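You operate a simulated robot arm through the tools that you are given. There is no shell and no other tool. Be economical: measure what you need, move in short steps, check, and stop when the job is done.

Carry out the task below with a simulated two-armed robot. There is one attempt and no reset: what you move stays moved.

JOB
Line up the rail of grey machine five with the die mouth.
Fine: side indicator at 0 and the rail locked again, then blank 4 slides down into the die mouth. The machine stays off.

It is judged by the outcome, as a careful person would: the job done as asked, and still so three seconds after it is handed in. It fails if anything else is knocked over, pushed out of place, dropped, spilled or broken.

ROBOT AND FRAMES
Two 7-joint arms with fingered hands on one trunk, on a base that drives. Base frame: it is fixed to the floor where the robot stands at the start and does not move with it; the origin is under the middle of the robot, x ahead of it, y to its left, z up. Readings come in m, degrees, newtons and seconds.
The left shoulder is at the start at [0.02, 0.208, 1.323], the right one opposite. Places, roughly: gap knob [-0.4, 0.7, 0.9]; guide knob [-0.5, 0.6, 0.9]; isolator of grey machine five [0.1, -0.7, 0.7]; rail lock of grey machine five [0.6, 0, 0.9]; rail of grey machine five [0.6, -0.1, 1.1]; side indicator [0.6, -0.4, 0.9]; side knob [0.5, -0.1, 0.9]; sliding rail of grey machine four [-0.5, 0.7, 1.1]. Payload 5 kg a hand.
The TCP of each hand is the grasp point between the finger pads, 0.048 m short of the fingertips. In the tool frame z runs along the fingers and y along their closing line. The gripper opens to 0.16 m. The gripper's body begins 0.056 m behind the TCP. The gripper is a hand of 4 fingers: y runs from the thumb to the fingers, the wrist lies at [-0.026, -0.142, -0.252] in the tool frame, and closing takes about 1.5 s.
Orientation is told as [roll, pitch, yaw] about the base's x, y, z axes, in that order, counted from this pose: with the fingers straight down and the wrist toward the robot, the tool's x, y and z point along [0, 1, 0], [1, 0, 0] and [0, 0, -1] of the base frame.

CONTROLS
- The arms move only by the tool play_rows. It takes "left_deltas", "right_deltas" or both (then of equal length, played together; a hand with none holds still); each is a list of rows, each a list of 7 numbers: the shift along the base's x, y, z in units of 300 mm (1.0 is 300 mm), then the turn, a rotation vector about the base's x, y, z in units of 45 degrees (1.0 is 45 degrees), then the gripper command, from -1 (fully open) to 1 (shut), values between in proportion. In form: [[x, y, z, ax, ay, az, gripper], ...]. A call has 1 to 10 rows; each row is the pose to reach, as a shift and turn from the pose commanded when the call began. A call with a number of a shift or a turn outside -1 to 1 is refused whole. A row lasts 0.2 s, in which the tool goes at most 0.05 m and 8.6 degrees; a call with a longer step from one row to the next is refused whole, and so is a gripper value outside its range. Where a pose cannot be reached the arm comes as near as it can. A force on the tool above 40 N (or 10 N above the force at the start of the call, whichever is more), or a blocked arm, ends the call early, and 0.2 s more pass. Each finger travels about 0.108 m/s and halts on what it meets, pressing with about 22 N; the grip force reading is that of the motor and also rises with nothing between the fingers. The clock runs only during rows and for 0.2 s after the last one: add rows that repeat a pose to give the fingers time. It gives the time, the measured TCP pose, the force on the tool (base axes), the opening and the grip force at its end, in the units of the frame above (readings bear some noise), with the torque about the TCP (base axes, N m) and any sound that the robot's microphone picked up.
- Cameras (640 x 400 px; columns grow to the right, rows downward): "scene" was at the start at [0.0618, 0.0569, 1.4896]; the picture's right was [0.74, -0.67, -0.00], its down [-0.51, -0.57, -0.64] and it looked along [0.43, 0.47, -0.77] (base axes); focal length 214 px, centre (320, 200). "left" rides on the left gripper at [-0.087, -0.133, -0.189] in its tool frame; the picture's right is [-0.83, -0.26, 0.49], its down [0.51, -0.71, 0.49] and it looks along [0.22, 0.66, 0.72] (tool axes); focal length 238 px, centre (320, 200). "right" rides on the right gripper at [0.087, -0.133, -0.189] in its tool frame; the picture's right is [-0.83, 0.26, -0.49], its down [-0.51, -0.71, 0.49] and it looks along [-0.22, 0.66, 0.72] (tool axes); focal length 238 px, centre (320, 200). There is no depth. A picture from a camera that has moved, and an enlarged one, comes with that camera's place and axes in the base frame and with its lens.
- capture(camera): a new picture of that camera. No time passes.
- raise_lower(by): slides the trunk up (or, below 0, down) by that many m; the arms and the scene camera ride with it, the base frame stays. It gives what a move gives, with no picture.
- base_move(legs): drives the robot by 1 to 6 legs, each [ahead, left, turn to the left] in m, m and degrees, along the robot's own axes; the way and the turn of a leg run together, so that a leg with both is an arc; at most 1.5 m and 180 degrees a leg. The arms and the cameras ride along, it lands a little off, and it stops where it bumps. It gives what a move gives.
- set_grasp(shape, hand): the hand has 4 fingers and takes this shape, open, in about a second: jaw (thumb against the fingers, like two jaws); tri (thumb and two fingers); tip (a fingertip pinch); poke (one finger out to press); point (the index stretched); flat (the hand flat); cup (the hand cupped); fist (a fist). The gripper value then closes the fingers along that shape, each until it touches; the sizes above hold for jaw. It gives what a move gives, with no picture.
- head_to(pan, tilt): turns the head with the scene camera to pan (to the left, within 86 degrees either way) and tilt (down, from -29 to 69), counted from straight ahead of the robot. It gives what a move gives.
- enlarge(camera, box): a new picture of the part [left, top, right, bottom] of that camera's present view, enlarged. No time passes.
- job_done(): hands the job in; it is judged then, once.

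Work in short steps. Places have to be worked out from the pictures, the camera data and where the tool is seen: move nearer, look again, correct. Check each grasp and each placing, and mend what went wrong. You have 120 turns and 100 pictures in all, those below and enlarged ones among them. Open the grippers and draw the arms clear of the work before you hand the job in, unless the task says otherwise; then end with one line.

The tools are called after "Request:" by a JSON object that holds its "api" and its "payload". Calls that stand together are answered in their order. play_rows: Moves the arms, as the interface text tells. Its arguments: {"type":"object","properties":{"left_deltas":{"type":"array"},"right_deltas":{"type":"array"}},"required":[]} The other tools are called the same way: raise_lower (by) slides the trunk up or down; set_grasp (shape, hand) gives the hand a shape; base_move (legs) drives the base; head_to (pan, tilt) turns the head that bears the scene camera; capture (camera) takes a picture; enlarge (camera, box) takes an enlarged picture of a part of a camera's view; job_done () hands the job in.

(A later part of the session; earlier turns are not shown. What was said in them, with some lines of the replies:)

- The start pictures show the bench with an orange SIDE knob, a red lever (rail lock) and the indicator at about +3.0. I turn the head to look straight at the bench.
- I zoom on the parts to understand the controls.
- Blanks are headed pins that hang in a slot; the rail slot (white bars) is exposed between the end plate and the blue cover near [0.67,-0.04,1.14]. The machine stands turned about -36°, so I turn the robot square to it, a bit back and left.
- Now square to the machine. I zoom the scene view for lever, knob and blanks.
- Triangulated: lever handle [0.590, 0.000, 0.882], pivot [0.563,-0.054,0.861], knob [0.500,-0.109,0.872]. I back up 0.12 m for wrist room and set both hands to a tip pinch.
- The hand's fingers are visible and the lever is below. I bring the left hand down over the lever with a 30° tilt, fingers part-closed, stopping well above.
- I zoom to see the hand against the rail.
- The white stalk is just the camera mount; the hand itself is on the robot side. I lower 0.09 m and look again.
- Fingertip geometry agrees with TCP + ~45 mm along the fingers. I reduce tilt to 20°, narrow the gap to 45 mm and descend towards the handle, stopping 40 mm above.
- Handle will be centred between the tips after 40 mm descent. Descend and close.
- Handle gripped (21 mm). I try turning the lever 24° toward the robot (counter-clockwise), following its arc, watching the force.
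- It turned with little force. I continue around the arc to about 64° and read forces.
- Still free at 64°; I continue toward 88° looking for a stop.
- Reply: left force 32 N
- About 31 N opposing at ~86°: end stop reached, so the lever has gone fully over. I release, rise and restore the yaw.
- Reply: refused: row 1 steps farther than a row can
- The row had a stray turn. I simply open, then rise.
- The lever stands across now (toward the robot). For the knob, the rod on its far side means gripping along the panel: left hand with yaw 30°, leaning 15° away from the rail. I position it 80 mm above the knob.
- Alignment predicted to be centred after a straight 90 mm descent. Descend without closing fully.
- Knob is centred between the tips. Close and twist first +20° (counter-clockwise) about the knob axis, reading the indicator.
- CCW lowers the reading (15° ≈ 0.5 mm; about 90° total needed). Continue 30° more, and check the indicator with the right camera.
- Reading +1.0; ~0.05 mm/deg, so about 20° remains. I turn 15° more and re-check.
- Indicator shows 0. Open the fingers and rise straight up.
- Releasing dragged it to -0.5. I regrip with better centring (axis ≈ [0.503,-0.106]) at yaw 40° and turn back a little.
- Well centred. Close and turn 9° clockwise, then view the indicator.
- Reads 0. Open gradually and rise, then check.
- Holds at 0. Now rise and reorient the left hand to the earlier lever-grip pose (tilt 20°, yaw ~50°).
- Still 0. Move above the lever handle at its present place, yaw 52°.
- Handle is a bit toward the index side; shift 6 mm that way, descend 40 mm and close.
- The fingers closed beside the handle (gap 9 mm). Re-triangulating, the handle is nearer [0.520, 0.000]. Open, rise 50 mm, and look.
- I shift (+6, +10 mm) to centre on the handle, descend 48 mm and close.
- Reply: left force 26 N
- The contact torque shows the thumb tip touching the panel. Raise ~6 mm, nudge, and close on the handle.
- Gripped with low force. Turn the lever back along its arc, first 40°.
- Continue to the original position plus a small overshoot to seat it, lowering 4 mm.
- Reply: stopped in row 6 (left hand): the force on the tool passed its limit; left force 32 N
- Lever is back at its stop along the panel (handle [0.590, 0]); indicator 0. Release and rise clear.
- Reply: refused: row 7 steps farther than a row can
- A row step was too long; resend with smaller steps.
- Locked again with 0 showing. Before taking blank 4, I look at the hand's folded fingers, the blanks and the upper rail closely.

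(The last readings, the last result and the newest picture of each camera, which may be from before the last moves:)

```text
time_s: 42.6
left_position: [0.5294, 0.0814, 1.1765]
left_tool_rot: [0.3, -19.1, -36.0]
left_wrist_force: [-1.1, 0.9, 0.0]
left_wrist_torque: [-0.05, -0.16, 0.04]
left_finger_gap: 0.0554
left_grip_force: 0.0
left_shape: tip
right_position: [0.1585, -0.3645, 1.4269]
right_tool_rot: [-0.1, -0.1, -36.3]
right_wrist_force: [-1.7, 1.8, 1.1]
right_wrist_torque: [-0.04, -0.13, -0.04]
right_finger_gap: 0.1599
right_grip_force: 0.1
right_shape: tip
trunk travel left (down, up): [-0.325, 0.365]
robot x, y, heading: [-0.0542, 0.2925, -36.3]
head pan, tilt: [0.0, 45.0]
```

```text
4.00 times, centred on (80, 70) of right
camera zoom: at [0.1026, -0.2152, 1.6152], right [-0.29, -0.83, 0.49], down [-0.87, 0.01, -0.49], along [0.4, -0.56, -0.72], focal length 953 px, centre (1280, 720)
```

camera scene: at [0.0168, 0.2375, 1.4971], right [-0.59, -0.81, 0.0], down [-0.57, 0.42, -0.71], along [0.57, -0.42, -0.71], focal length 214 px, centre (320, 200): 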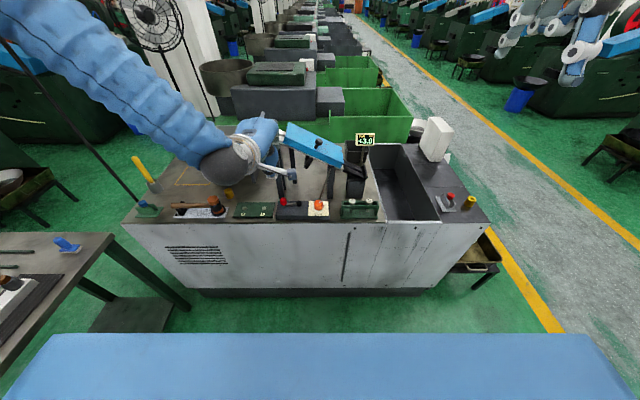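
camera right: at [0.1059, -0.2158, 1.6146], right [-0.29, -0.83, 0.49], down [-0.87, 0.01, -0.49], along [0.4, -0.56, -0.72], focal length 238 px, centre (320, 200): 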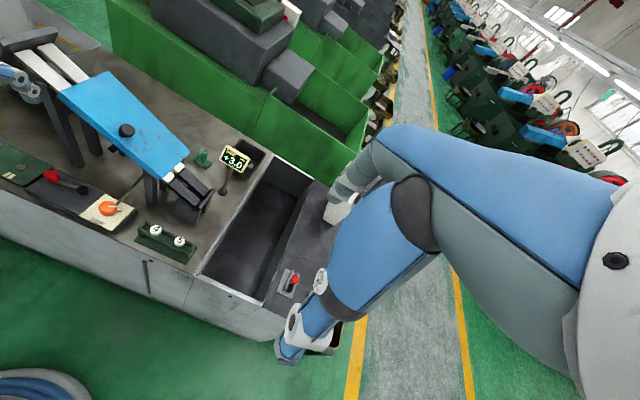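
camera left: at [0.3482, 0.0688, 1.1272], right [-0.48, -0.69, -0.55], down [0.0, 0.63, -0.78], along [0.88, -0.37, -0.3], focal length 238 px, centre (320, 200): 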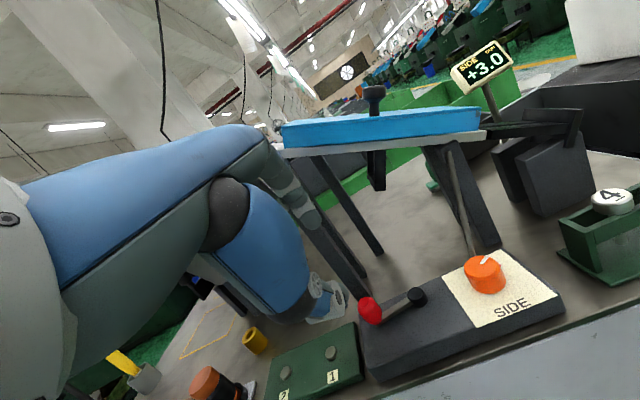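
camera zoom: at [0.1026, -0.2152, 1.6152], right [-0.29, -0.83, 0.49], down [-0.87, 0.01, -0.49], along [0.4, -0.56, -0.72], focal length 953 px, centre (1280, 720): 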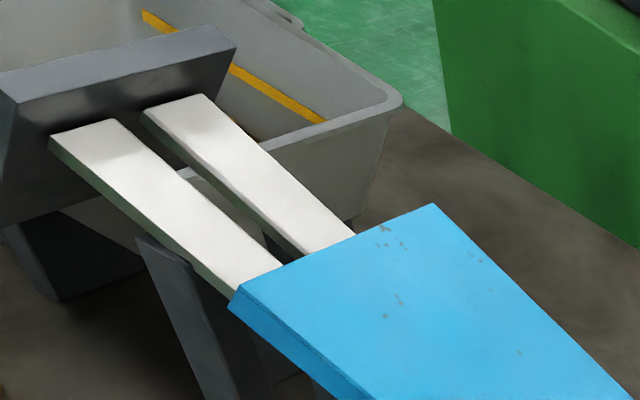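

Head 4 is ~26 mm across at ≈[0.418,-0.217,0.89]. I bring the left hand level (tilt 0) toward it, staying high, and move the idle right hand aside.

Request:
{"api": "play_rows", "payload": {"left_deltas": [[-0.037, -0.099, 0.05, 0.025, 0.034, 0, 0.3], [-0.074, -0.198, 0.08, 0.051, 0.069, 0, 0.3], [-0.111, -0.297, 0.08, 0.076, 0.103, 0, 0.3], [-0.148, -0.396, 0.08, 0.101, 0.138, 0, 0.3], [-0.185, -0.495, 0.08, 0.127, 0.172, 0, 0.3], [-0.222, -0.594, 0.08, 0.152, 0.206, 0, 0.3], [-0.259, -0.693, 0.05, 0.177, 0.241, 0, 0.3], [-0.296, -0.792, 0.0, 0.202, 0.275, 0, 0.25], [-0.333, -0.891, -0.05, 0.228, 0.31, 0, 0.25], [-0.37, -0.99, -0.1, 0.253, 0.344, 0, 0.25]], "right_deltas": [[-0.017, -0.067, 0.02, 0, 0, 0, -1], [-0.034, -0.134, 0.03, 0, 0, 0, -1], [-0.05, -0.2, 0.05, 0, 0, 0, -1], [-0.067, -0.268, 0.07, 0, 0, 0, -1], [-0.084, -0.335, 0.08, 0, 0, 0, -1], [-0.1, -0.4, 0.1, 0, 0, 0, -1], [-0.117, -0.469, 0.12, 0, 0, 0, -1], [-0.134, -0.536, 0.14, 0, 0, 0, -1], [-0.15, -0.6, 0.15, 0, 0, 0, -1], [-0.15, -0.6, 0.15, 0, 0, 0, -1]]}}

Request:
{"api": "capture", "payload": {"camera": "left"}}

Request:
{"api": "capture", "payload": {"camera": "scene"}}

```text
time_s: 44.8
left_position: [0.4196, -0.219, 1.1458]
left_tool_rot: [0.6, 0.3, -35.8]
left_wrist_force: [0.3, -0.8, -0.4]
left_wrist_torque: [0.1, 0.12, -0.03]
left_finger_gap: 0.0595
left_grip_force: 0.0
left_shape: tip
right_position: [0.1164, -0.5476, 1.4695]
right_tool_rot: [0.1, 0.1, -36.3]
right_wrist_force: [0.7, -1.0, -0.7]
right_wrist_torque: [0.09, -0.07, 0.02]
right_finger_gap: 0.1597
right_grip_force: 0.1
right_shape: tip
trunk travel left (down, up): [-0.325, 0.365]
robot x, y, heading: [-0.0585, 0.2911, -36.0]
head pan, tilt: [0.0, 45.0]
```

```text
31 pictures are left
camera left: at [0.2609, -0.2148, 1.3331], right [-0.7, -0.52, -0.5], down [-0.28, 0.83, -0.48], along [0.66, -0.2, -0.72], focal length 238 px, centre (320, 200)
```

left: 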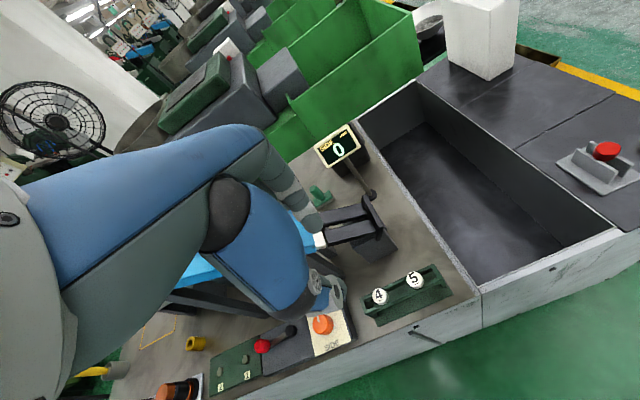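

```text
30 pictures are left
camera scene: at [0.0168, 0.2352, 1.4969], right [-0.59, -0.81, 0.0], down [-0.57, 0.42, -0.71], along [0.57, -0.42, -0.71], focal length 214 px, centre (320, 200)
```

scene: 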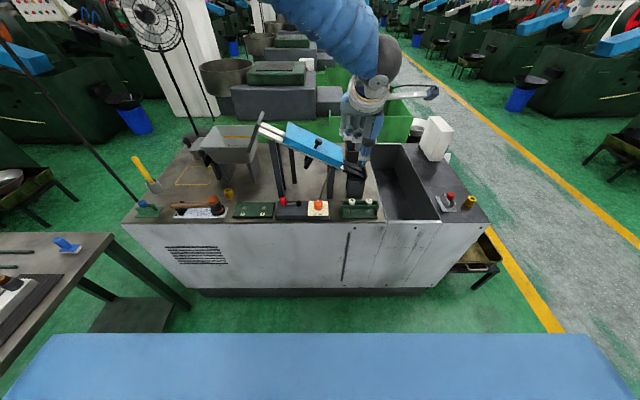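

Blank 4 confirmed at ≈[0.418,-0.214]. Turn yaw to ~+9° (so the index clears the die block and the thumb clears blank 5) and lower to 70 mm above.

Request:
{"api": "play_rows", "payload": {"left_deltas": [[0, 0, 0, 0, 0, 0.17, 0.25], [0, 0.003, -0.05, 0, 0, 0.34, 0.25], [-0.003, 0.006, -0.15, 0, 0, 0.51, 0.25], [-0.005, 0.01, -0.28, 0, 0, 0.68, 0.25], [-0.005, 0.013, -0.4, 0, 0, 0.85, 0.25], [-0.005, 0.016, -0.5, 0, 0, 1.0, 0.25], [-0.005, 0.016, -0.5, 0, 0, 1.0, 0.25]]}}

Request:
{"api": "enlarge", "payload": {"camera": "left", "box": [200, 140, 440, 340]}}

Request:
{"api": "enlarge", "payload": {"camera": "scene", "box": [310, 130, 410, 220]}}

```text
time_s: 46.4
left_position: [0.4188, -0.213, 0.9985]
left_tool_rot: [0.5, 0.0, 9.2]
left_wrist_force: [0.1, -0.1, 0.6]
left_wrist_torque: [-0.01, -0.03, -0.01]
left_finger_gap: 0.0595
left_grip_force: 0.0
left_shape: tip
right_position: [0.1148, -0.5448, 1.4724]
right_tool_rot: [-0.1, 0.0, -36.4]
right_wrist_force: [-0.2, 1.1, -0.7]
right_wrist_torque: [-0.1, -0.01, -0.02]
right_finger_gap: 0.16
right_grip_force: 0.0
right_shape: tip
trunk travel left (down, up): [-0.325, 0.365]
robot x, y, heading: [-0.0591, 0.288, -36.6]
head pan, tilt: [0.0, 45.0]
```

```text
2.00 times, centred on (320, 240) of left
camera zoom: at [0.302, -0.3217, 1.1867], right [-0.12, -0.86, -0.49], down [-0.78, 0.39, -0.49], along [0.61, 0.33, -0.72], focal length 477 px, centre (320, 120)
```

zoom: 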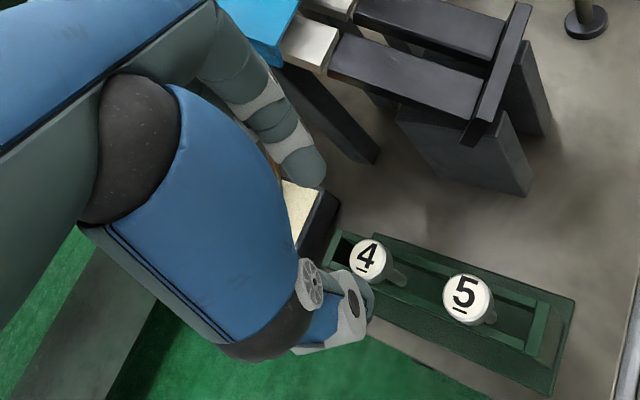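

```text
4.44 times, centred on (360, 175) of scene
camera zoom: at [0.0163, 0.2373, 1.4971], right [-0.59, -0.81, 0.0], down [-0.57, 0.42, -0.71], along [0.57, -0.42, -0.71], focal length 953 px, centre (142, 311)
```

zoom: 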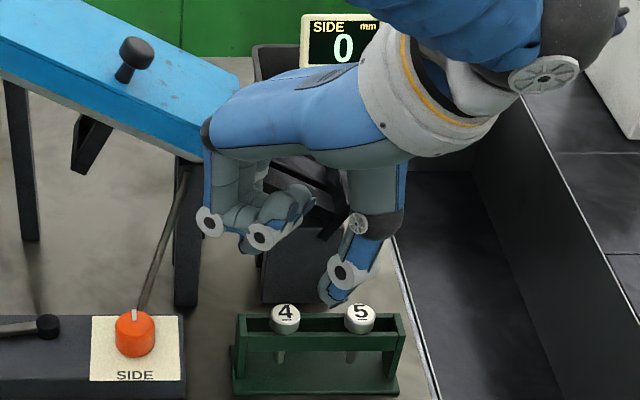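

Head top is ≈0.90; fingertips will be centred. Descend 70 mm (TCP 0.928), check with a picture before closing.

Request:
{"api": "play_rows", "payload": {"left_deltas": [[0, 0, -0.1, 0, 0, 0, 0.25], [0, 0, -0.18, 0, 0, 0, 0.25], [0, 0, -0.235, 0, 0, 0, 0.25], [0, 0, -0.235, 0, 0, 0, 0.25]]}}

Request:
{"api": "enlarge", "payload": {"camera": "left", "box": [250, 170, 410, 310]}}

Request:
{"api": "enlarge", "payload": {"camera": "scene", "box": [325, 160, 395, 220]}}

```text
time_s: 47.4
left_position: [0.419, -0.2134, 0.9258]
left_tool_rot: [0.6, 0.1, 9.1]
left_wrist_force: [-0.7, 0.5, 0.6]
left_wrist_torque: [-0.01, -0.04, -0.02]
left_finger_gap: 0.0594
left_grip_force: 0.1
left_shape: tip
right_position: [0.1149, -0.5462, 1.4714]
right_tool_rot: [0.0, 0.0, -36.2]
right_wrist_force: [1.0, 0.5, 0.5]
right_wrist_torque: [-0.05, -0.03, -0.02]
right_finger_gap: 0.16
right_grip_force: 0.1
right_shape: tip
trunk travel left (down, up): [-0.325, 0.365]
robot x, y, heading: [-0.0589, 0.2926, -36.5]
head pan, tilt: [0.0, 45.0]
```

```text
2.86 times, centred on (330, 240) of left
camera zoom: at [0.3019, -0.3232, 1.115], right [-0.12, -0.86, -0.49], down [-0.78, 0.39, -0.49], along [0.61, 0.33, -0.72], focal length 681 px, centre (291, 86)
```

zoom: 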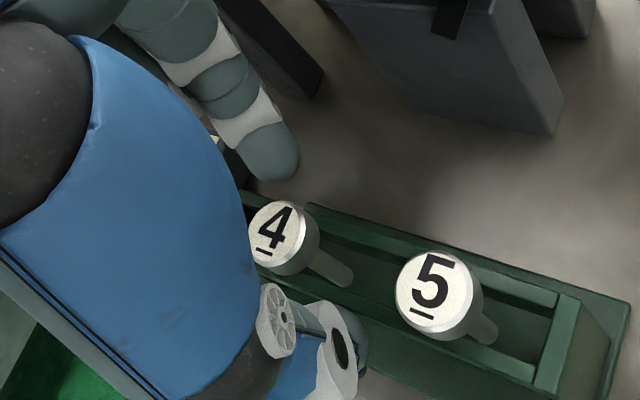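

```text
6.67 times, centred on (360, 190) of scene
camera zoom: at [0.0164, 0.2369, 1.4971], right [-0.59, -0.81, 0.0], down [-0.57, 0.42, -0.71], along [0.57, -0.42, -0.71], focal length 1430 px, centre (53, 267)
```

zoom: 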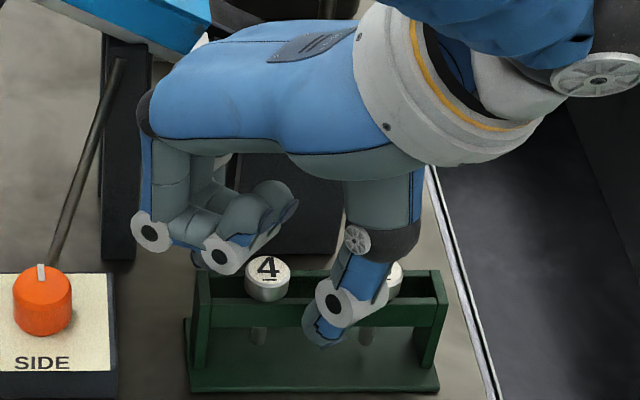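

The head is only ~14 mm tall and the thumb tip may be below the holder bar top; raise 12 mm and shift 5 mm, then close.

Request:
{"api": "play_rows", "payload": {"left_deltas": [[0, 0.005, 0.04, 0, 0, 0, 0.25], [0.003, 0.016, 0.04, 0, 0, 0, 0.25], [0.003, 0.016, 0.04, 0, 0, 0, 0.4], [0.003, 0.016, 0.04, 0, 0, 0, 0.55], [0.003, 0.016, 0.04, 0, 0, 0, 0.7], [0.003, 0.016, 0.04, 0, 0, 0, 0.8], [0.003, 0.016, 0.04, 0, 0, 0, 0.9], [0.003, 0.016, 0.04, 0, 0, 0, 0.9]]}}

Request:
{"api": "enlarge", "payload": {"camera": "left", "box": [250, 170, 410, 310]}}

```text
time_s: 49.2
left_position: [0.4197, -0.2076, 0.9378]
left_tool_rot: [0.5, 0.0, 9.1]
left_wrist_force: [6.6, -2.1, 3.3]
left_wrist_torque: [-0.06, -0.36, -0.31]
left_finger_gap: 0.0242
left_grip_force: 21.7
left_shape: tip
right_position: [0.1161, -0.5458, 1.4712]
right_tool_rot: [0.0, 0.0, -36.3]
right_wrist_force: [0.5, -0.4, 0.0]
right_wrist_torque: [0.0, 0.01, -0.01]
right_finger_gap: 0.1596
right_grip_force: 0.1
right_shape: tip
trunk travel left (down, up): [-0.325, 0.365]
robot x, y, heading: [-0.0563, 0.2929, -36.5]
head pan, tilt: [0.0, 45.0]
```

```text
2.86 times, centred on (330, 240) of left
camera zoom: at [0.304, -0.3172, 1.1276], right [-0.12, -0.86, -0.49], down [-0.78, 0.39, -0.49], along [0.61, 0.33, -0.72], focal length 681 px, centre (291, 86)
```

zoom: 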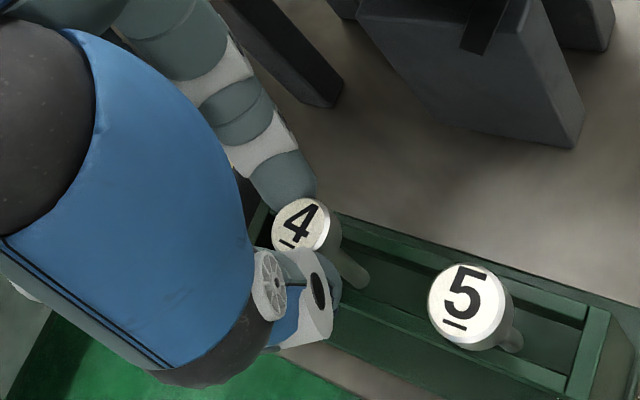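

Head 4 gripped (24 mm, 22 N). Lift straight up.

Request:
{"api": "play_rows", "payload": {"left_deltas": [[0, 0, 0.06, 0, 0, 0, 0.9], [0, 0, 0.14, 0, 0, 0, 0.9], [0, 0, 0.24, 0, 0, 0, 0.9], [0, 0, 0.36, 0, 0, 0, 0.9], [0, 0, 0.5, 0, 0, 0, 0.9], [0, 0, 0.5, 0, 0, 0, 0.9]]}}

Request:
{"api": "enlarge", "payload": {"camera": "left", "box": [250, 170, 450, 330]}}

Request:
{"api": "enlarge", "payload": {"camera": "scene", "box": [310, 130, 410, 220]}}

```text
time_s: 50.6
left_position: [0.4226, -0.2104, 1.0871]
left_tool_rot: [0.6, 0.1, 9.1]
left_wrist_force: [-0.7, -0.4, -0.4]
left_wrist_torque: [0.01, -0.04, 0.0]
left_finger_gap: 0.0234
left_grip_force: 22.1
left_shape: tip
right_position: [0.1168, -0.5472, 1.4708]
right_tool_rot: [0.0, 0.1, -36.4]
right_wrist_force: [0.0, 0.6, -1.1]
right_wrist_torque: [0.03, 0.0, 0.0]
right_finger_gap: 0.1599
right_grip_force: 0.1
right_shape: tip
trunk travel left (down, up): [-0.325, 0.365]
robot x, y, heading: [-0.0628, 0.286, -36.2]
head pan, tilt: [0.0, 45.0]
```

```text
2.50 times, centred on (350, 250) of left
camera zoom: at [0.3051, -0.3195, 1.2761], right [-0.13, -0.86, -0.49], down [-0.78, 0.39, -0.48], along [0.61, 0.33, -0.72], focal length 596 px, centre (245, 75)
```

zoom: 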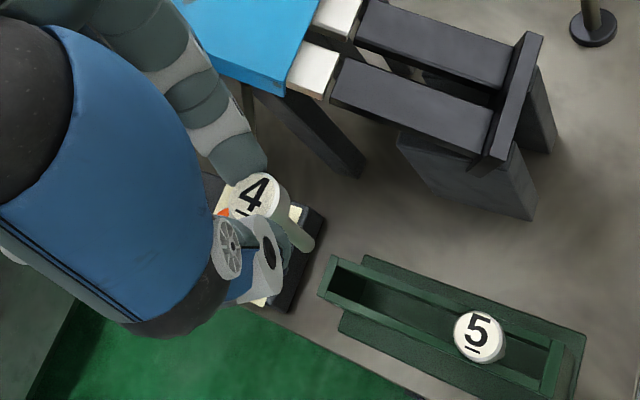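

```text
4.44 times, centred on (360, 175) of scene
camera zoom: at [0.017, 0.236, 1.4969], right [-0.59, -0.81, 0.0], down [-0.57, 0.42, -0.71], along [0.57, -0.42, -0.71], focal length 953 px, centre (142, 311)
```

zoom: 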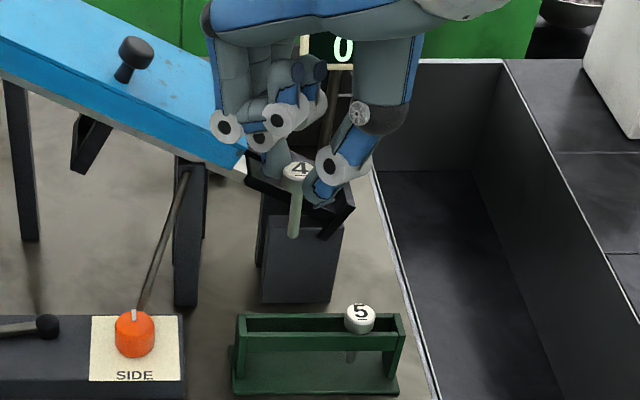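

Blank 4 is held, hanging straight; blank 5 undisturbed. Rise first, then travel toward the exposed rail slot, turning yaw back to -36°.

Request:
{"api": "play_rows", "payload": {"left_deltas": [[0, 0, 0.15, 0, 0, -0.1, 0.9], [0, 0, 0.31, 0, 0, -0.2, 0.9], [0, 0, 0.47, 0, 0, -0.3, 0.9], [0, 0, 0.63, 0, 0, -0.4, 0.9], [0.04, 0.03, 0.77, 0, 0, -0.5, 0.9], [0.16, 0.1, 0.83, 0, 0, -0.6, 0.9], [0.28, 0.18, 0.83, 0, 0, -0.7, 0.9], [0.4, 0.26, 0.83, 0, 0, -0.8, 0.9], [0.52, 0.34, 0.83, 0, 0, -0.9, 0.9], [0.64, 0.42, 0.83, 0, 0, -1.0, 0.9]]}}

Request:
{"api": "enlarge", "payload": {"camera": "scene", "box": [230, 80, 350, 180]}}

Request:
{"api": "enlarge", "payload": {"camera": "left", "box": [240, 140, 460, 320]}}

```text
time_s: 52.8
left_position: [0.6119, -0.0811, 1.337]
left_tool_rot: [0.5, 0.0, -36.0]
left_wrist_force: [0.1, 0.2, -1.2]
left_wrist_torque: [-0.01, 0.01, 0.0]
left_finger_gap: 0.0233
left_grip_force: 22.2
left_shape: tip
right_position: [0.1189, -0.5439, 1.4729]
right_tool_rot: [-0.1, 0.0, -36.3]
right_wrist_force: [1.0, 1.7, 1.6]
right_wrist_torque: [-0.19, 0.21, -0.08]
right_finger_gap: 0.1597
right_grip_force: 0.0
right_shape: tip
trunk travel left (down, up): [-0.325, 0.365]
robot x, y, heading: [-0.0546, 0.2873, -36.3]
head pan, tilt: [0.0, 45.0]
```

```text
4.00 times, centred on (290, 130) of scene
camera zoom: at [0.0187, 0.2384, 1.497], right [-0.59, -0.81, 0.0], down [-0.57, 0.42, -0.71], along [0.57, -0.42, -0.71], focal length 858 px, centre (440, 480)
```

zoom: 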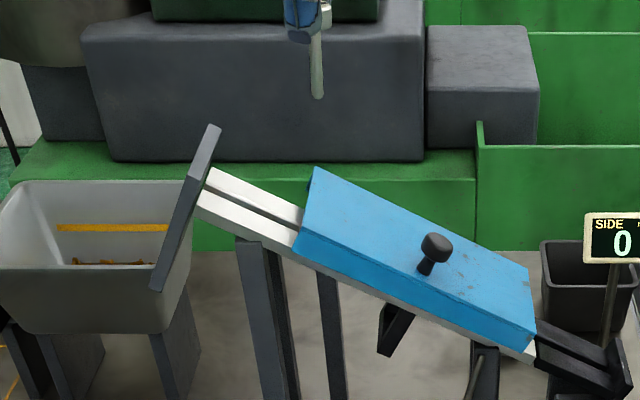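

```text
2.22 times, centred on (350, 230) of left
camera zoom: at [0.4534, -0.0751, 1.5256], right [-0.7, -0.52, -0.49], down [-0.27, 0.83, -0.49], along [0.66, -0.2, -0.72], focal length 530 px, centre (253, 133)
```

zoom: 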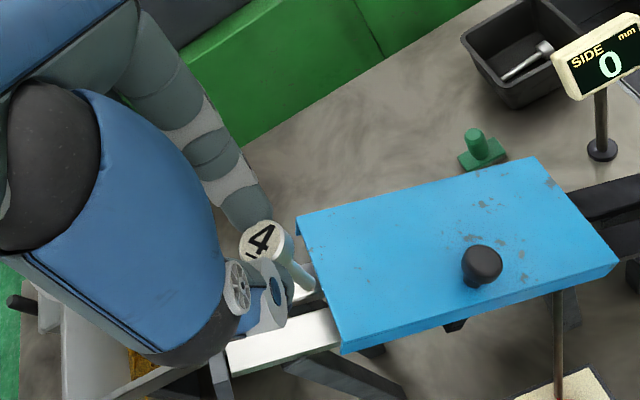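

New triangulation puts the exposed slot from [0.724,-0.023,1.139] (plate) to [0.678,-0.086,1.102] (cover), slope ≈25°. I roll the hand 25° to stand square to the rail and hover ~100 mm off along its normal.

Request:
{"api": "play_rows", "payload": {"left_deltas": [[0.04, -0.02, -0.04, 0.09, -0.066, 0, 0.9], [0.08, -0.04, -0.1, 0.18, -0.132, 0, 0.9], [0.12, -0.06, -0.16, 0.27, -0.2, 0, 0.9], [0.15, -0.075, -0.21, 0.36, -0.266, 0, 0.9], [0.169, -0.086, -0.263, 0.455, -0.334, 0, 0.9], [0.169, -0.086, -0.263, 0.455, -0.334, 0, 0.9]]}}

Request:
{"api": "enlarge", "payload": {"camera": "left", "box": [240, 140, 460, 320]}}

Request:
{"api": "enlarge", "payload": {"camera": "scene", "box": [240, 90, 320, 150]}}

```text
time_s: 54.2
left_position: [0.6624, -0.1077, 1.2578]
left_tool_rot: [25.9, -0.2, -35.9]
left_wrist_force: [0.8, -0.4, -1.1]
left_wrist_torque: [-0.09, 0.03, -0.01]
left_finger_gap: 0.0229
left_grip_force: 21.8
left_shape: tip
right_position: [0.1162, -0.5457, 1.4734]
right_tool_rot: [0.0, 0.0, -36.3]
right_wrist_force: [-0.2, 0.2, 0.4]
right_wrist_torque: [-0.09, -0.01, -0.07]
right_finger_gap: 0.1602
right_grip_force: 0.0
right_shape: tip
trunk travel left (down, up): [-0.325, 0.365]
robot x, y, heading: [-0.0561, 0.2929, -36.1]
head pan, tilt: [0.0, 45.0]
```

```text
2.22 times, centred on (350, 230) of left
camera zoom: at [0.4609, -0.16, 1.3904], right [-0.52, -0.28, -0.8], down [-0.18, 0.96, -0.22], along [0.83, 0.03, -0.55], focal length 530 px, centre (253, 133)
```

zoom: 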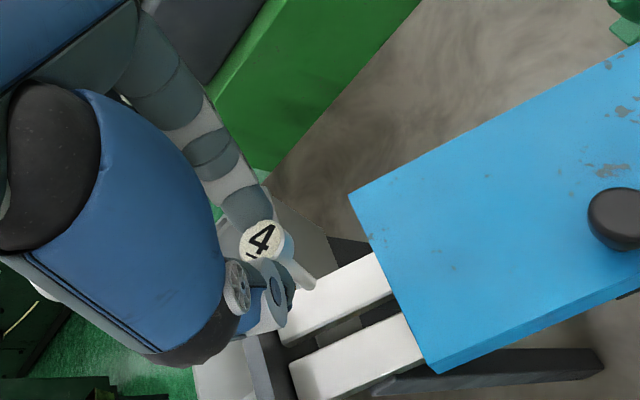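

```text
6.67 times, centred on (280, 120) of scene
camera zoom: at [0.0169, 0.2376, 1.4971], right [-0.59, -0.81, 0.0], down [-0.57, 0.42, -0.71], along [0.57, -0.42, -0.71], focal length 1430 px, centre (587, 733)
```

zoom: 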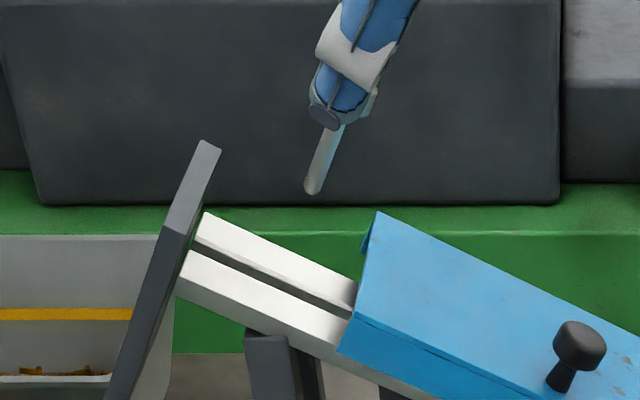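

Cross-checking with the earlier right-camera view (better baseline), the slot is really nearer: from ≈[0.691,-0.019,1.163] to [0.652,-0.071,1.127]. I shift the hover accordingly and bring the right hand back for a side view.

Request:
{"api": "play_rows", "payload": {"left_deltas": [[-0.03, 0.015, 0.02, 0.01, -0.007, 0, 0.9], [-0.06, 0.03, 0.035, 0.02, -0.015, 0, 0.9], [-0.093, 0.043, 0.05, 0.036, -0.026, 0, 0.9], [-0.093, 0.043, 0.05, 0.036, -0.026, 0, 0.9], [-0.093, 0.043, 0.05, 0.036, -0.026, 0, 0.9], [-0.093, 0.043, 0.05, 0.036, -0.026, 0, 0.9]], "right_deltas": [[0.025, 0.1, -0.025, 0, 0, 0.05, -1], [0.05, 0.2, -0.05, 0, 0, 0.1, -1], [0.075, 0.3, -0.075, 0, 0, 0.15, -1], [0.1, 0.4, -0.1, 0, 0, 0.2, -1], [0.125, 0.5, -0.125, 0, 0, 0.25, -1], [0.15, 0.6, -0.15, 0, 0, 0.3, -1]]}}

Request:
{"api": "capture", "payload": {"camera": "right"}}

Request:
{"api": "enlarge", "payload": {"camera": "left", "box": [240, 140, 460, 320]}}

```text
time_s: 55.6
left_position: [0.6343, -0.0944, 1.2719]
left_tool_rot: [28.0, -0.3, -35.9]
left_wrist_force: [0.7, 0.0, -1.0]
left_wrist_torque: [-0.05, 0.09, 0.02]
left_finger_gap: 0.0234
left_grip_force: 21.2
left_shape: tip
right_position: [0.1625, -0.3658, 1.426]
right_tool_rot: [0.0, 0.0, -22.8]
right_wrist_force: [-0.1, 1.1, 0.5]
right_wrist_torque: [-0.05, 0.07, -0.06]
right_finger_gap: 0.1597
right_grip_force: 0.0
right_shape: tip
trunk travel left (down, up): [-0.325, 0.365]
robot x, y, heading: [-0.0563, 0.2946, -36.3]
head pan, tilt: [0.0, 45.0]
```

```text
18 pictures are left
camera right: at [0.0737, -0.2348, 1.6143], right [-0.08, -0.87, 0.49], down [-0.85, -0.19, -0.49], along [0.52, -0.46, -0.72], focal length 238 px, centre (320, 200)
```

right: 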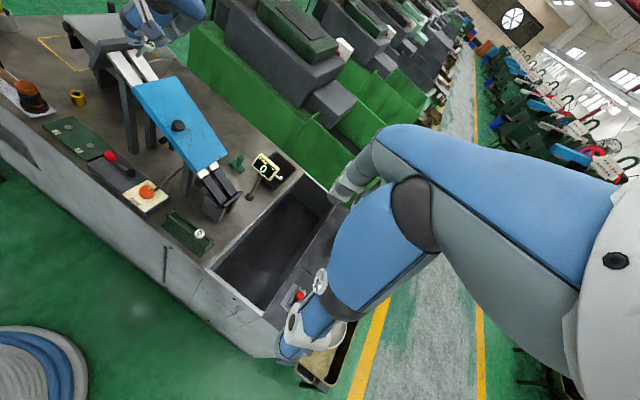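

```text
2.22 times, centred on (350, 230) of left
camera zoom: at [0.4302, -0.151, 1.3991], right [-0.51, -0.26, -0.82], down [-0.18, 0.96, -0.2], along [0.84, 0.04, -0.54], focal length 530 px, centre (253, 133)
```

zoom: 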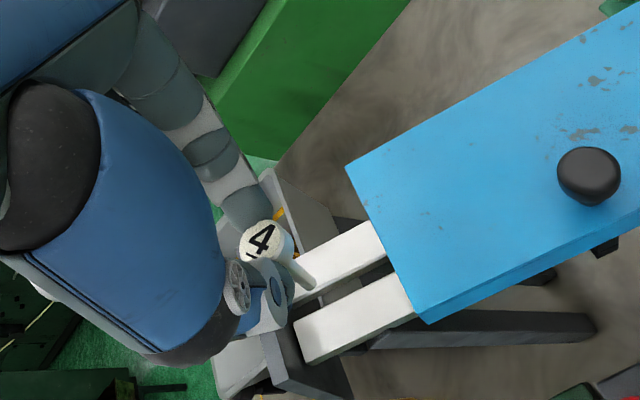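

Request:
{"api": "enlarge", "payload": {"camera": "right", "box": [80, 10, 180, 100]}}

Request:
{"api": "enlarge", "payload": {"camera": "scene", "box": [240, 90, 320, 150]}}

```text
4.44 times, centred on (130, 55) of right
camera zoom: at [0.0737, -0.2348, 1.6143], right [-0.08, -0.87, 0.49], down [-0.85, -0.19, -0.49], along [0.52, -0.46, -0.72], focal length 1059 px, centre (1164, 844)
```

zoom: 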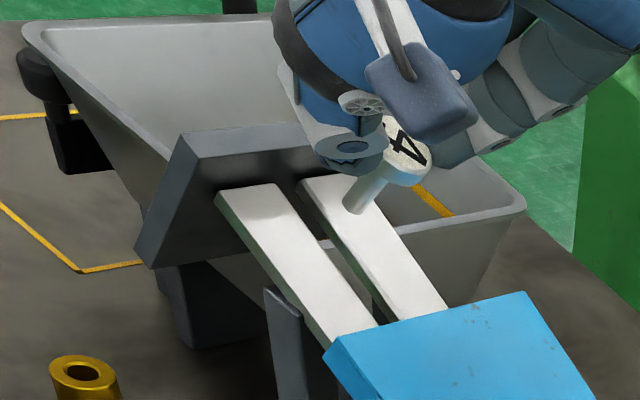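

```text
6.67 times, centred on (280, 120) of scene
camera zoom: at [0.0171, 0.2377, 1.4971], right [-0.59, -0.81, 0.0], down [-0.57, 0.42, -0.71], along [0.57, -0.42, -0.71], focal length 1430 px, centre (587, 733)
```

zoom: 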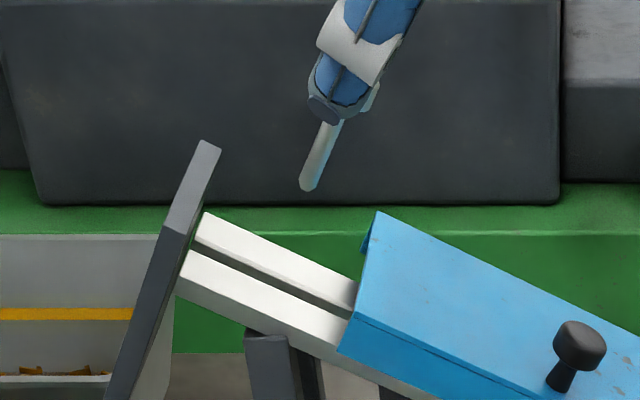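

Intersecting the slot planes from both views gives a consistent line (az 53°, slope 26°) about 15 mm further out than my present line. I move to a hover with the shaft tip ~20 mm off the slot and check.

Request:
{"api": "play_rows", "payload": {"left_deltas": [[0.036, 0.007, -0.03, 0, 0, 0, 0.9], [0.072, 0.013, -0.09, 0, 0, 0, 0.9], [0.072, 0.013, -0.15, 0, 0, 0, 0.9], [0.072, 0.013, -0.15, 0, 0, 0, 0.9]]}}

Request:
{"api": "enlarge", "payload": {"camera": "right", "box": [90, 20, 170, 92]}}

Request:
{"api": "enlarge", "payload": {"camera": "scene", "box": [250, 100, 310, 145]}}

Request:
{"api": "enlarge", "payload": {"camera": "left", "box": [260, 160, 420, 300]}}

```text
time_s: 56.6
left_position: [0.6562, -0.0911, 1.2271]
left_tool_rot: [27.9, -0.1, -35.8]
left_wrist_force: [-0.1, 0.4, -1.7]
left_wrist_torque: [-0.05, 0.02, 0.0]
left_finger_gap: 0.0235
left_grip_force: 22.0
left_shape: tip
right_position: [0.1619, -0.3675, 1.4257]
right_tool_rot: [0.1, 0.0, -22.9]
right_wrist_force: [-0.9, 0.1, 0.1]
right_wrist_torque: [-0.03, 0.02, -0.01]
right_finger_gap: 0.1598
right_grip_force: 0.1
right_shape: tip
trunk travel left (down, up): [-0.325, 0.365]
robot x, y, heading: [-0.0607, 0.2933, -36.2]
head pan, tilt: [0.0, 45.0]
```

```text
5.56 times, centred on (130, 56) of right
camera zoom: at [0.0734, -0.2357, 1.614], right [-0.08, -0.87, 0.49], down [-0.85, -0.19, -0.49], along [0.52, -0.45, -0.72], focal length 1324 px, centre (1376, 1000)
```

zoom: 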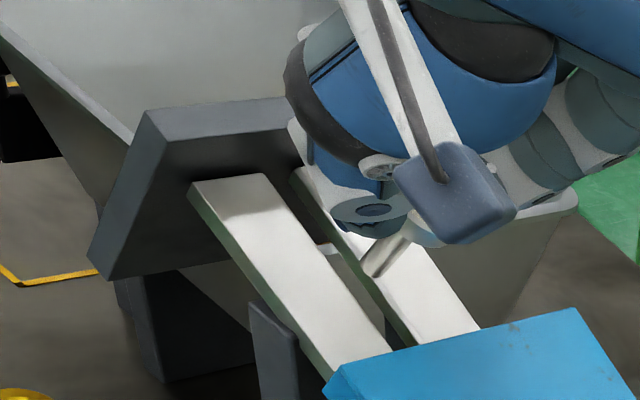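

```text
8.89 times, centred on (280, 122) of scene
camera zoom: at [0.0168, 0.237, 1.4971], right [-0.59, -0.81, 0.0], down [-0.57, 0.42, -0.71], along [0.57, -0.42, -0.71], focal length 1906 px, centre (676, 889)
```

zoom: 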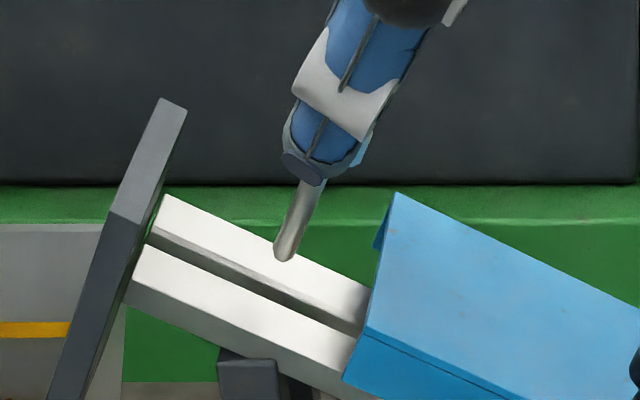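

```text
2.86 times, centred on (340, 230) of left
camera zoom: at [0.4518, -0.1473, 1.3535], right [-0.51, -0.26, -0.82], down [-0.18, 0.96, -0.2], along [0.84, 0.04, -0.54], focal length 681 px, centre (263, 114)
```

zoom: 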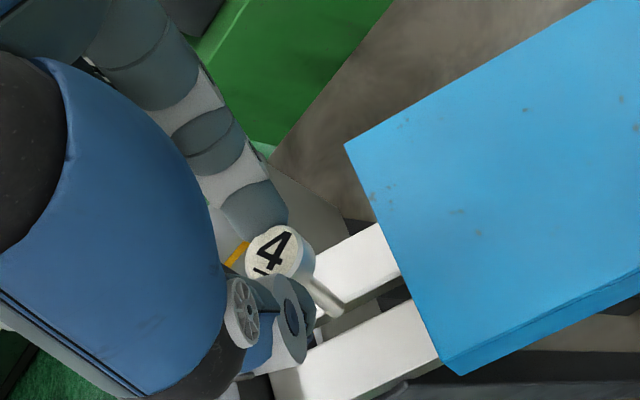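

The shaft tip is now aligned with the slot line to within ~1 mm, 19 mm above it. Descend 30 mm along the rail normal so the shaft just enters, watching the force.

Request:
{"api": "play_rows", "payload": {"left_deltas": [[0.007, 0.01, -0.022, 0, 0, 0, 0.9], [0.014, 0.019, -0.044, 0, 0, 0, 0.9], [0.021, 0.029, -0.066, 0, 0, 0, 0.9], [0.028, 0.038, -0.088, 0, 0, 0, 0.9], [0.028, 0.038, -0.088, 0, 0, 0, 0.9]]}}

Request:
{"api": "enlarge", "payload": {"camera": "scene", "box": [250, 100, 310, 145]}}

Request:
{"api": "enlarge", "payload": {"camera": "left", "box": [280, 180, 400, 290]}}

```text
time_s: 57.8
left_position: [0.6646, -0.0799, 1.1998]
left_tool_rot: [27.8, -0.1, -35.8]
left_wrist_force: [2.0, -0.6, -1.0]
left_wrist_torque: [-0.06, -0.14, -0.08]
left_finger_gap: 0.0236
left_grip_force: 22.1
left_shape: tip
right_position: [0.1623, -0.3671, 1.4255]
right_tool_rot: [0.0, -0.1, -22.8]
right_wrist_force: [-0.2, -1.1, 0.6]
right_wrist_torque: [-0.02, -0.04, -0.01]
right_finger_gap: 0.1598
right_grip_force: 0.1
right_shape: tip
trunk travel left (down, up): [-0.325, 0.365]
robot x, y, heading: [-0.0607, 0.2912, -36.2]
head pan, tilt: [0.0, 45.0]
```

```text
8.89 times, centred on (280, 122) of scene
camera zoom: at [0.0168, 0.2365, 1.497], right [-0.59, -0.81, 0.0], down [-0.57, 0.42, -0.71], along [0.57, -0.42, -0.71], focal length 1906 px, centre (676, 889)
```

zoom: 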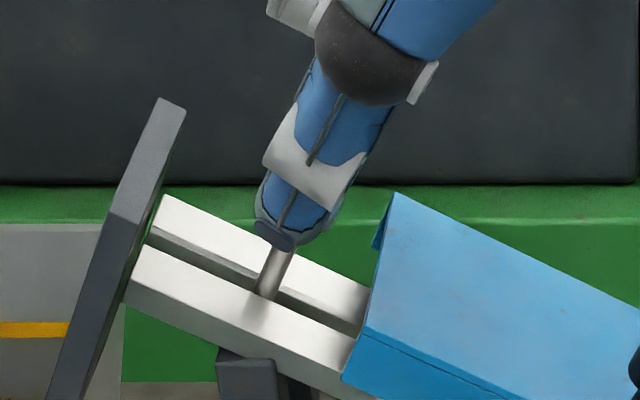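

```text
3.64 times, centred on (340, 235) of left
camera zoom: at [0.46, -0.1361, 1.3275], right [-0.51, -0.26, -0.82], down [-0.18, 0.96, -0.2], along [0.84, 0.04, -0.54], focal length 867 px, centre (247, 73)
```

zoom: 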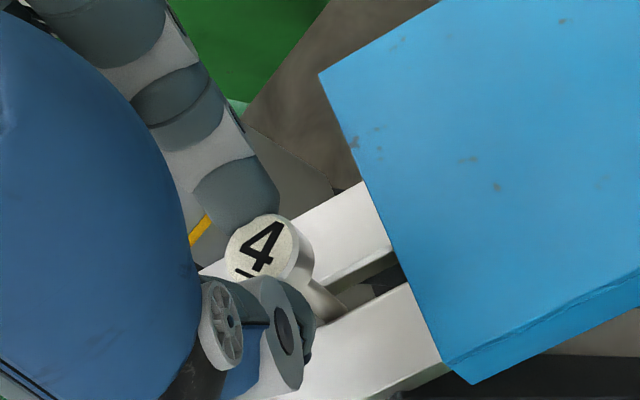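

The shaft is disappearing between the bars with only ~2 N of force: it is in the slot. Continue the remaining ~27 mm.

Request:
{"api": "play_rows", "payload": {"left_deltas": [[0.007, 0.01, -0.022, 0, 0, 0, 0.9], [0.014, 0.019, -0.044, 0, 0, 0, 0.9], [0.021, 0.028, -0.064, 0, 0, 0, 0.9], [0.025, 0.034, -0.079, 0, 0, 0, 0.9], [0.025, 0.034, -0.079, 0, 0, 0, 0.9]]}}

Request:
{"api": "enlarge", "payload": {"camera": "scene", "box": [250, 100, 310, 145]}}

```text
time_s: 59.0
left_position: [0.6717, -0.0702, 1.1765]
left_tool_rot: [27.9, -0.1, -36.0]
left_wrist_force: [0.0, 0.6, -0.5]
left_wrist_torque: [0.0, -0.01, 0.01]
left_finger_gap: 0.0233
left_grip_force: 21.9
left_shape: tip
right_position: [0.1638, -0.3683, 1.4257]
right_tool_rot: [0.0, 0.0, -22.8]
right_wrist_force: [0.5, 0.5, 0.4]
right_wrist_torque: [0.02, -0.03, -0.02]
right_finger_gap: 0.16
right_grip_force: 0.0
right_shape: tip
trunk travel left (down, up): [-0.325, 0.365]
robot x, y, heading: [-0.055, 0.2921, -36.2]
head pan, tilt: [0.0, 45.0]
```

```text
8.89 times, centred on (280, 122) of scene
camera zoom: at [0.0167, 0.2367, 1.497], right [-0.59, -0.81, 0.0], down [-0.57, 0.42, -0.71], along [0.57, -0.42, -0.71], focal length 1906 px, centre (676, 889)
```

zoom: 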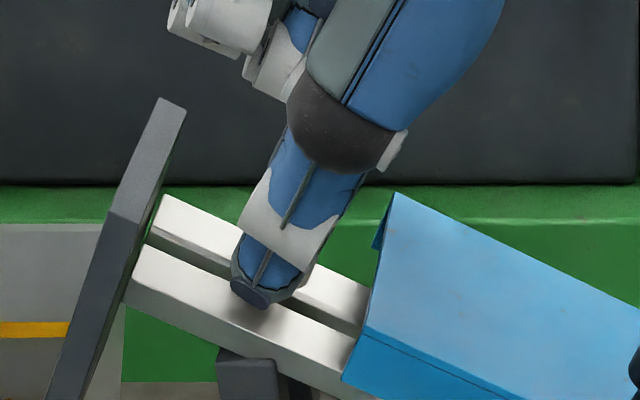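

No contact yet. Ease on in 1.5 mm steps to find the seat.

Request:
{"api": "play_rows", "payload": {"left_deltas": [[0.0014, 0.0019, -0.0044, 0, 0, 0, 0.9], [0.0028, 0.0038, -0.0088, 0, 0, 0, 0.9], [0.0042, 0.0057, -0.0132, 0, 0, 0, 0.9]]}}

```text
time_s: 59.8
left_position: [0.6732, -0.0674, 1.173]
left_tool_rot: [27.9, -0.2, -35.9]
left_wrist_force: [0.7, -0.1, -0.5]
left_wrist_torque: [0.0, 0.01, -0.01]
left_finger_gap: 0.0234
left_grip_force: 22.2
left_shape: tip
right_position: [0.1623, -0.3674, 1.4254]
right_tool_rot: [0.1, 0.0, -22.8]
right_wrist_force: [-0.3, 0.3, -0.4]
right_wrist_torque: [0.0, 0.0, -0.03]
right_finger_gap: 0.1599
right_grip_force: 0.0
right_shape: tip
trunk travel left (down, up): [-0.325, 0.365]
robot x, y, heading: [-0.0529, 0.2924, -36.2]
head pan, tilt: [0.0, 45.0]
```

Still free; a few more millimetres.

Request:
{"api": "play_rows", "payload": {"left_deltas": [[0.0014, 0.0019, -0.0044, 0, 0, 0, 0.9], [0.0028, 0.0038, -0.0088, 0, 0, 0, 0.9], [0.0042, 0.0057, -0.0132, 0, 0, 0, 0.9], [0.0056, 0.0076, -0.0176, 0, 0, 0, 0.9]]}}

Request:
{"api": "enlarge", "payload": {"camera": "left", "box": [280, 180, 400, 290]}}

```text
time_s: 60.8
left_position: [0.6732, -0.069, 1.1717]
left_tool_rot: [27.8, -0.5, -36.1]
left_wrist_force: [-2.3, -12.6, 26.5]
left_wrist_torque: [-0.64, -0.76, -0.37]
left_finger_gap: 0.0245
left_grip_force: 22.7
left_shape: tip
right_position: [0.1612, -0.3683, 1.4255]
right_tool_rot: [0.1, -0.2, -22.8]
right_wrist_force: [0.4, -0.2, 0.4]
right_wrist_torque: [0.0, 0.03, -0.02]
right_finger_gap: 0.1597
right_grip_force: 0.1
right_shape: tip
trunk travel left (down, up): [-0.325, 0.365]
robot x, y, heading: [-0.0604, 0.2864, -36.2]
head pan, tilt: [0.0, 45.0]
```

```text
3.64 times, centred on (340, 235) of left
camera zoom: at [0.4679, -0.1234, 1.2984], right [-0.5, -0.26, -0.82], down [-0.17, 0.96, -0.2], along [0.85, 0.04, -0.53], focal length 867 px, centre (247, 73)
```

zoom: 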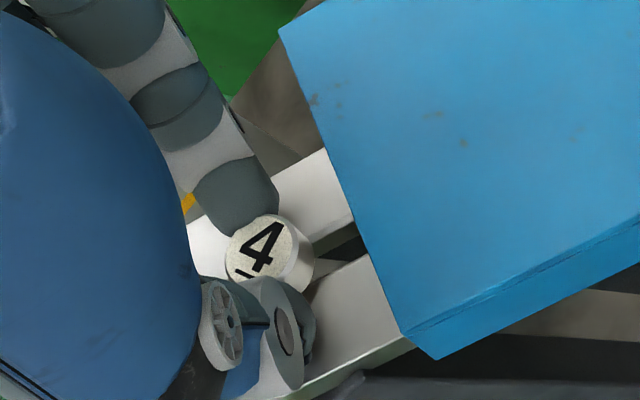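

Seated on the rail (contact force ~29 N, head over the slot). Relieve slightly and open so blank 4 can slide.

Request:
{"api": "play_rows", "payload": {"left_deltas": [[-0.003, -0.004, 0.01, 0, 0, 0, 0.9], [-0.003, -0.004, 0.01, 0, 0, 0, 0.6], [-0.003, -0.004, 0.01, 0, 0, 0, 0.4], [-0.003, -0.004, 0.01, 0, 0, 0, 0.25], [-0.003, -0.004, 0.01, 0, 0, 0, 0.25], [-0.003, -0.004, 0.01, 0, 0, 0, 0.25]]}}

Request:
{"api": "capture", "payload": {"camera": "left"}}

```text
time_s: 62.2
left_position: [0.6729, -0.0659, 1.17]
left_tool_rot: [28.0, -0.2, -36.0]
left_wrist_force: [-7.1, -2.2, 11.6]
left_wrist_torque: [-0.19, -0.06, -0.12]
left_finger_gap: 0.0567
left_grip_force: 0.0
left_shape: tip
right_position: [0.1604, -0.3667, 1.4252]
right_tool_rot: [0.0, 0.0, -22.8]
right_wrist_force: [0.6, -0.2, -0.4]
right_wrist_torque: [-0.01, -0.03, 0.0]
right_finger_gap: 0.1598
right_grip_force: 0.1
right_shape: tip
trunk travel left (down, up): [-0.325, 0.365]
robot x, y, heading: [-0.0563, 0.2925, -36.4]
head pan, tilt: [0.0, 45.0]
```

```text
7 pictures are left
camera left: at [0.4684, -0.1226, 1.2984], right [-0.51, -0.26, -0.82], down [-0.18, 0.96, -0.2], along [0.84, 0.05, -0.53], focal length 238 px, centre (320, 200)
```

left: 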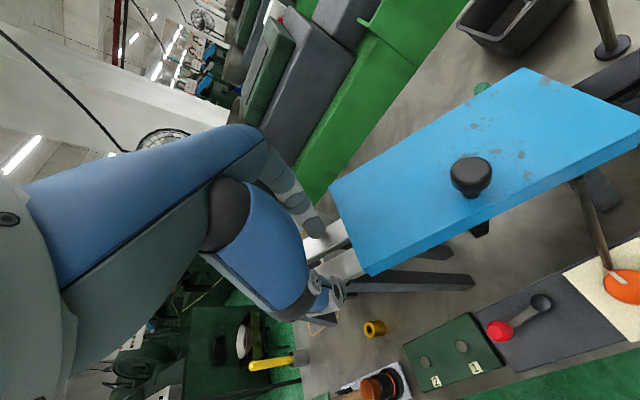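

Blank 4 is gone from the slot – it slid under the cover. Withdraw along the rail normal and then up toward the robot, opening the hand.

Request:
{"api": "play_rows", "payload": {"left_deltas": [[-0.015, -0.02, 0.05, 0, 0, 0, 0.25], [-0.045, -0.06, 0.15, 0, 0, 0, 0.25], [-0.08, -0.11, 0.28, 0, 0, 0, 0.25], [-0.1, -0.12, 0.42, -0.1, 0.08, 0, 0.2], [-0.16, -0.06, 0.54, -0.2, 0.16, 0, 0.0], [-0.26, 0.02, 0.62, -0.3, 0.24, 0, -0.4], [-0.36, 0.1, 0.68, -0.4, 0.3, 0, -0.8], [-0.46, 0.18, 0.72, -0.45, 0.33, 0, -1], [-0.56, 0.26, 0.76, -0.45, 0.33, 0, -1], [-0.6, 0.3, 0.78, -0.45, 0.33, 0, -1]]}}

Request:
{"api": "enlarge", "payload": {"camera": "scene", "box": [230, 110, 400, 225]}}

Request:
{"api": "enlarge", "payload": {"camera": "right", "box": [180, 140, 280, 240]}}

```text
time_s: 64.4
left_position: [0.4959, 0.0225, 1.4062]
left_tool_rot: [2.7, 0.1, -35.9]
left_wrist_force: [0.8, 0.2, -0.2]
left_wrist_torque: [0.0, -0.01, 0.01]
left_finger_gap: 0.1598
left_grip_force: 0.1
left_shape: tip
right_position: [0.1614, -0.3674, 1.4246]
right_tool_rot: [0.0, 0.0, -22.9]
right_wrist_force: [0.1, 0.2, -0.6]
right_wrist_torque: [-0.03, 0.0, 0.02]
right_finger_gap: 0.16
right_grip_force: 0.0
right_shape: tip
trunk travel left (down, up): [-0.325, 0.365]
robot x, y, heading: [-0.0596, 0.2916, -36.3]
head pan, tilt: [0.0, 45.0]
```

```text
3.48 times, centred on (315, 168) of scene
camera zoom: at [0.0168, 0.237, 1.497], right [-0.59, -0.81, 0.0], down [-0.57, 0.42, -0.71], along [0.57, -0.42, -0.71], focal length 746 px, centre (337, 313)
```

zoom: 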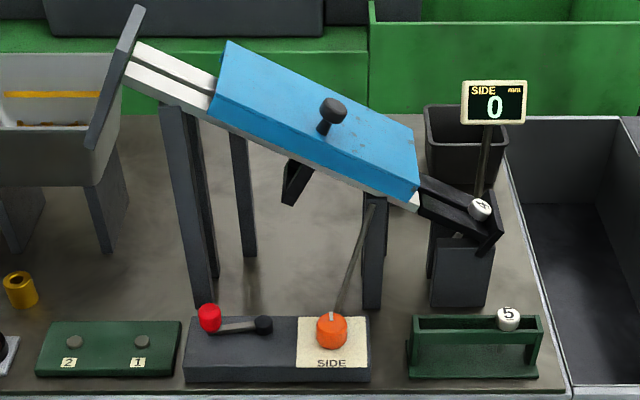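

```text
4.00 times, centred on (230, 190) of right
camera zoom: at [0.0733, -0.2356, 1.614], right [-0.08, -0.87, 0.49], down [-0.85, -0.19, -0.49], along [0.52, -0.45, -0.72], focal length 953 px, centre (680, 240)
```

zoom: 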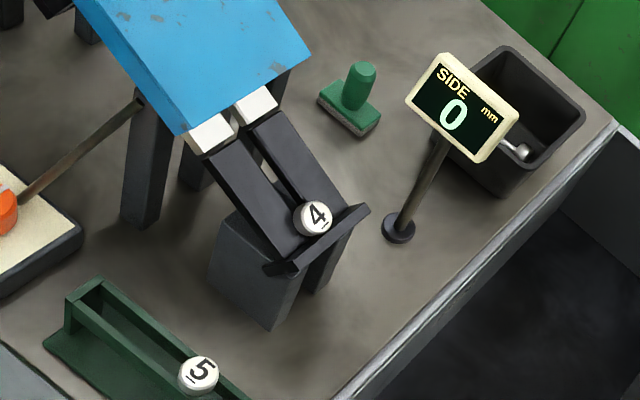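

Blank 4 sits at the stop of the die mouth, the indicator reads 0, the lever is back in its locked position, and blank 5 is undisturbed. The hands are open and clear, so I hand the job in.

Request:
{"api": "job_done", "payload": {}}

```text
The job is handed in.
```

The rail of grey machine five is lined up: the side indicator reads 0, the rail lock lever is back in its original position, blank 4 has slid down into the die mouth, and I left the machine's power controls untouched.
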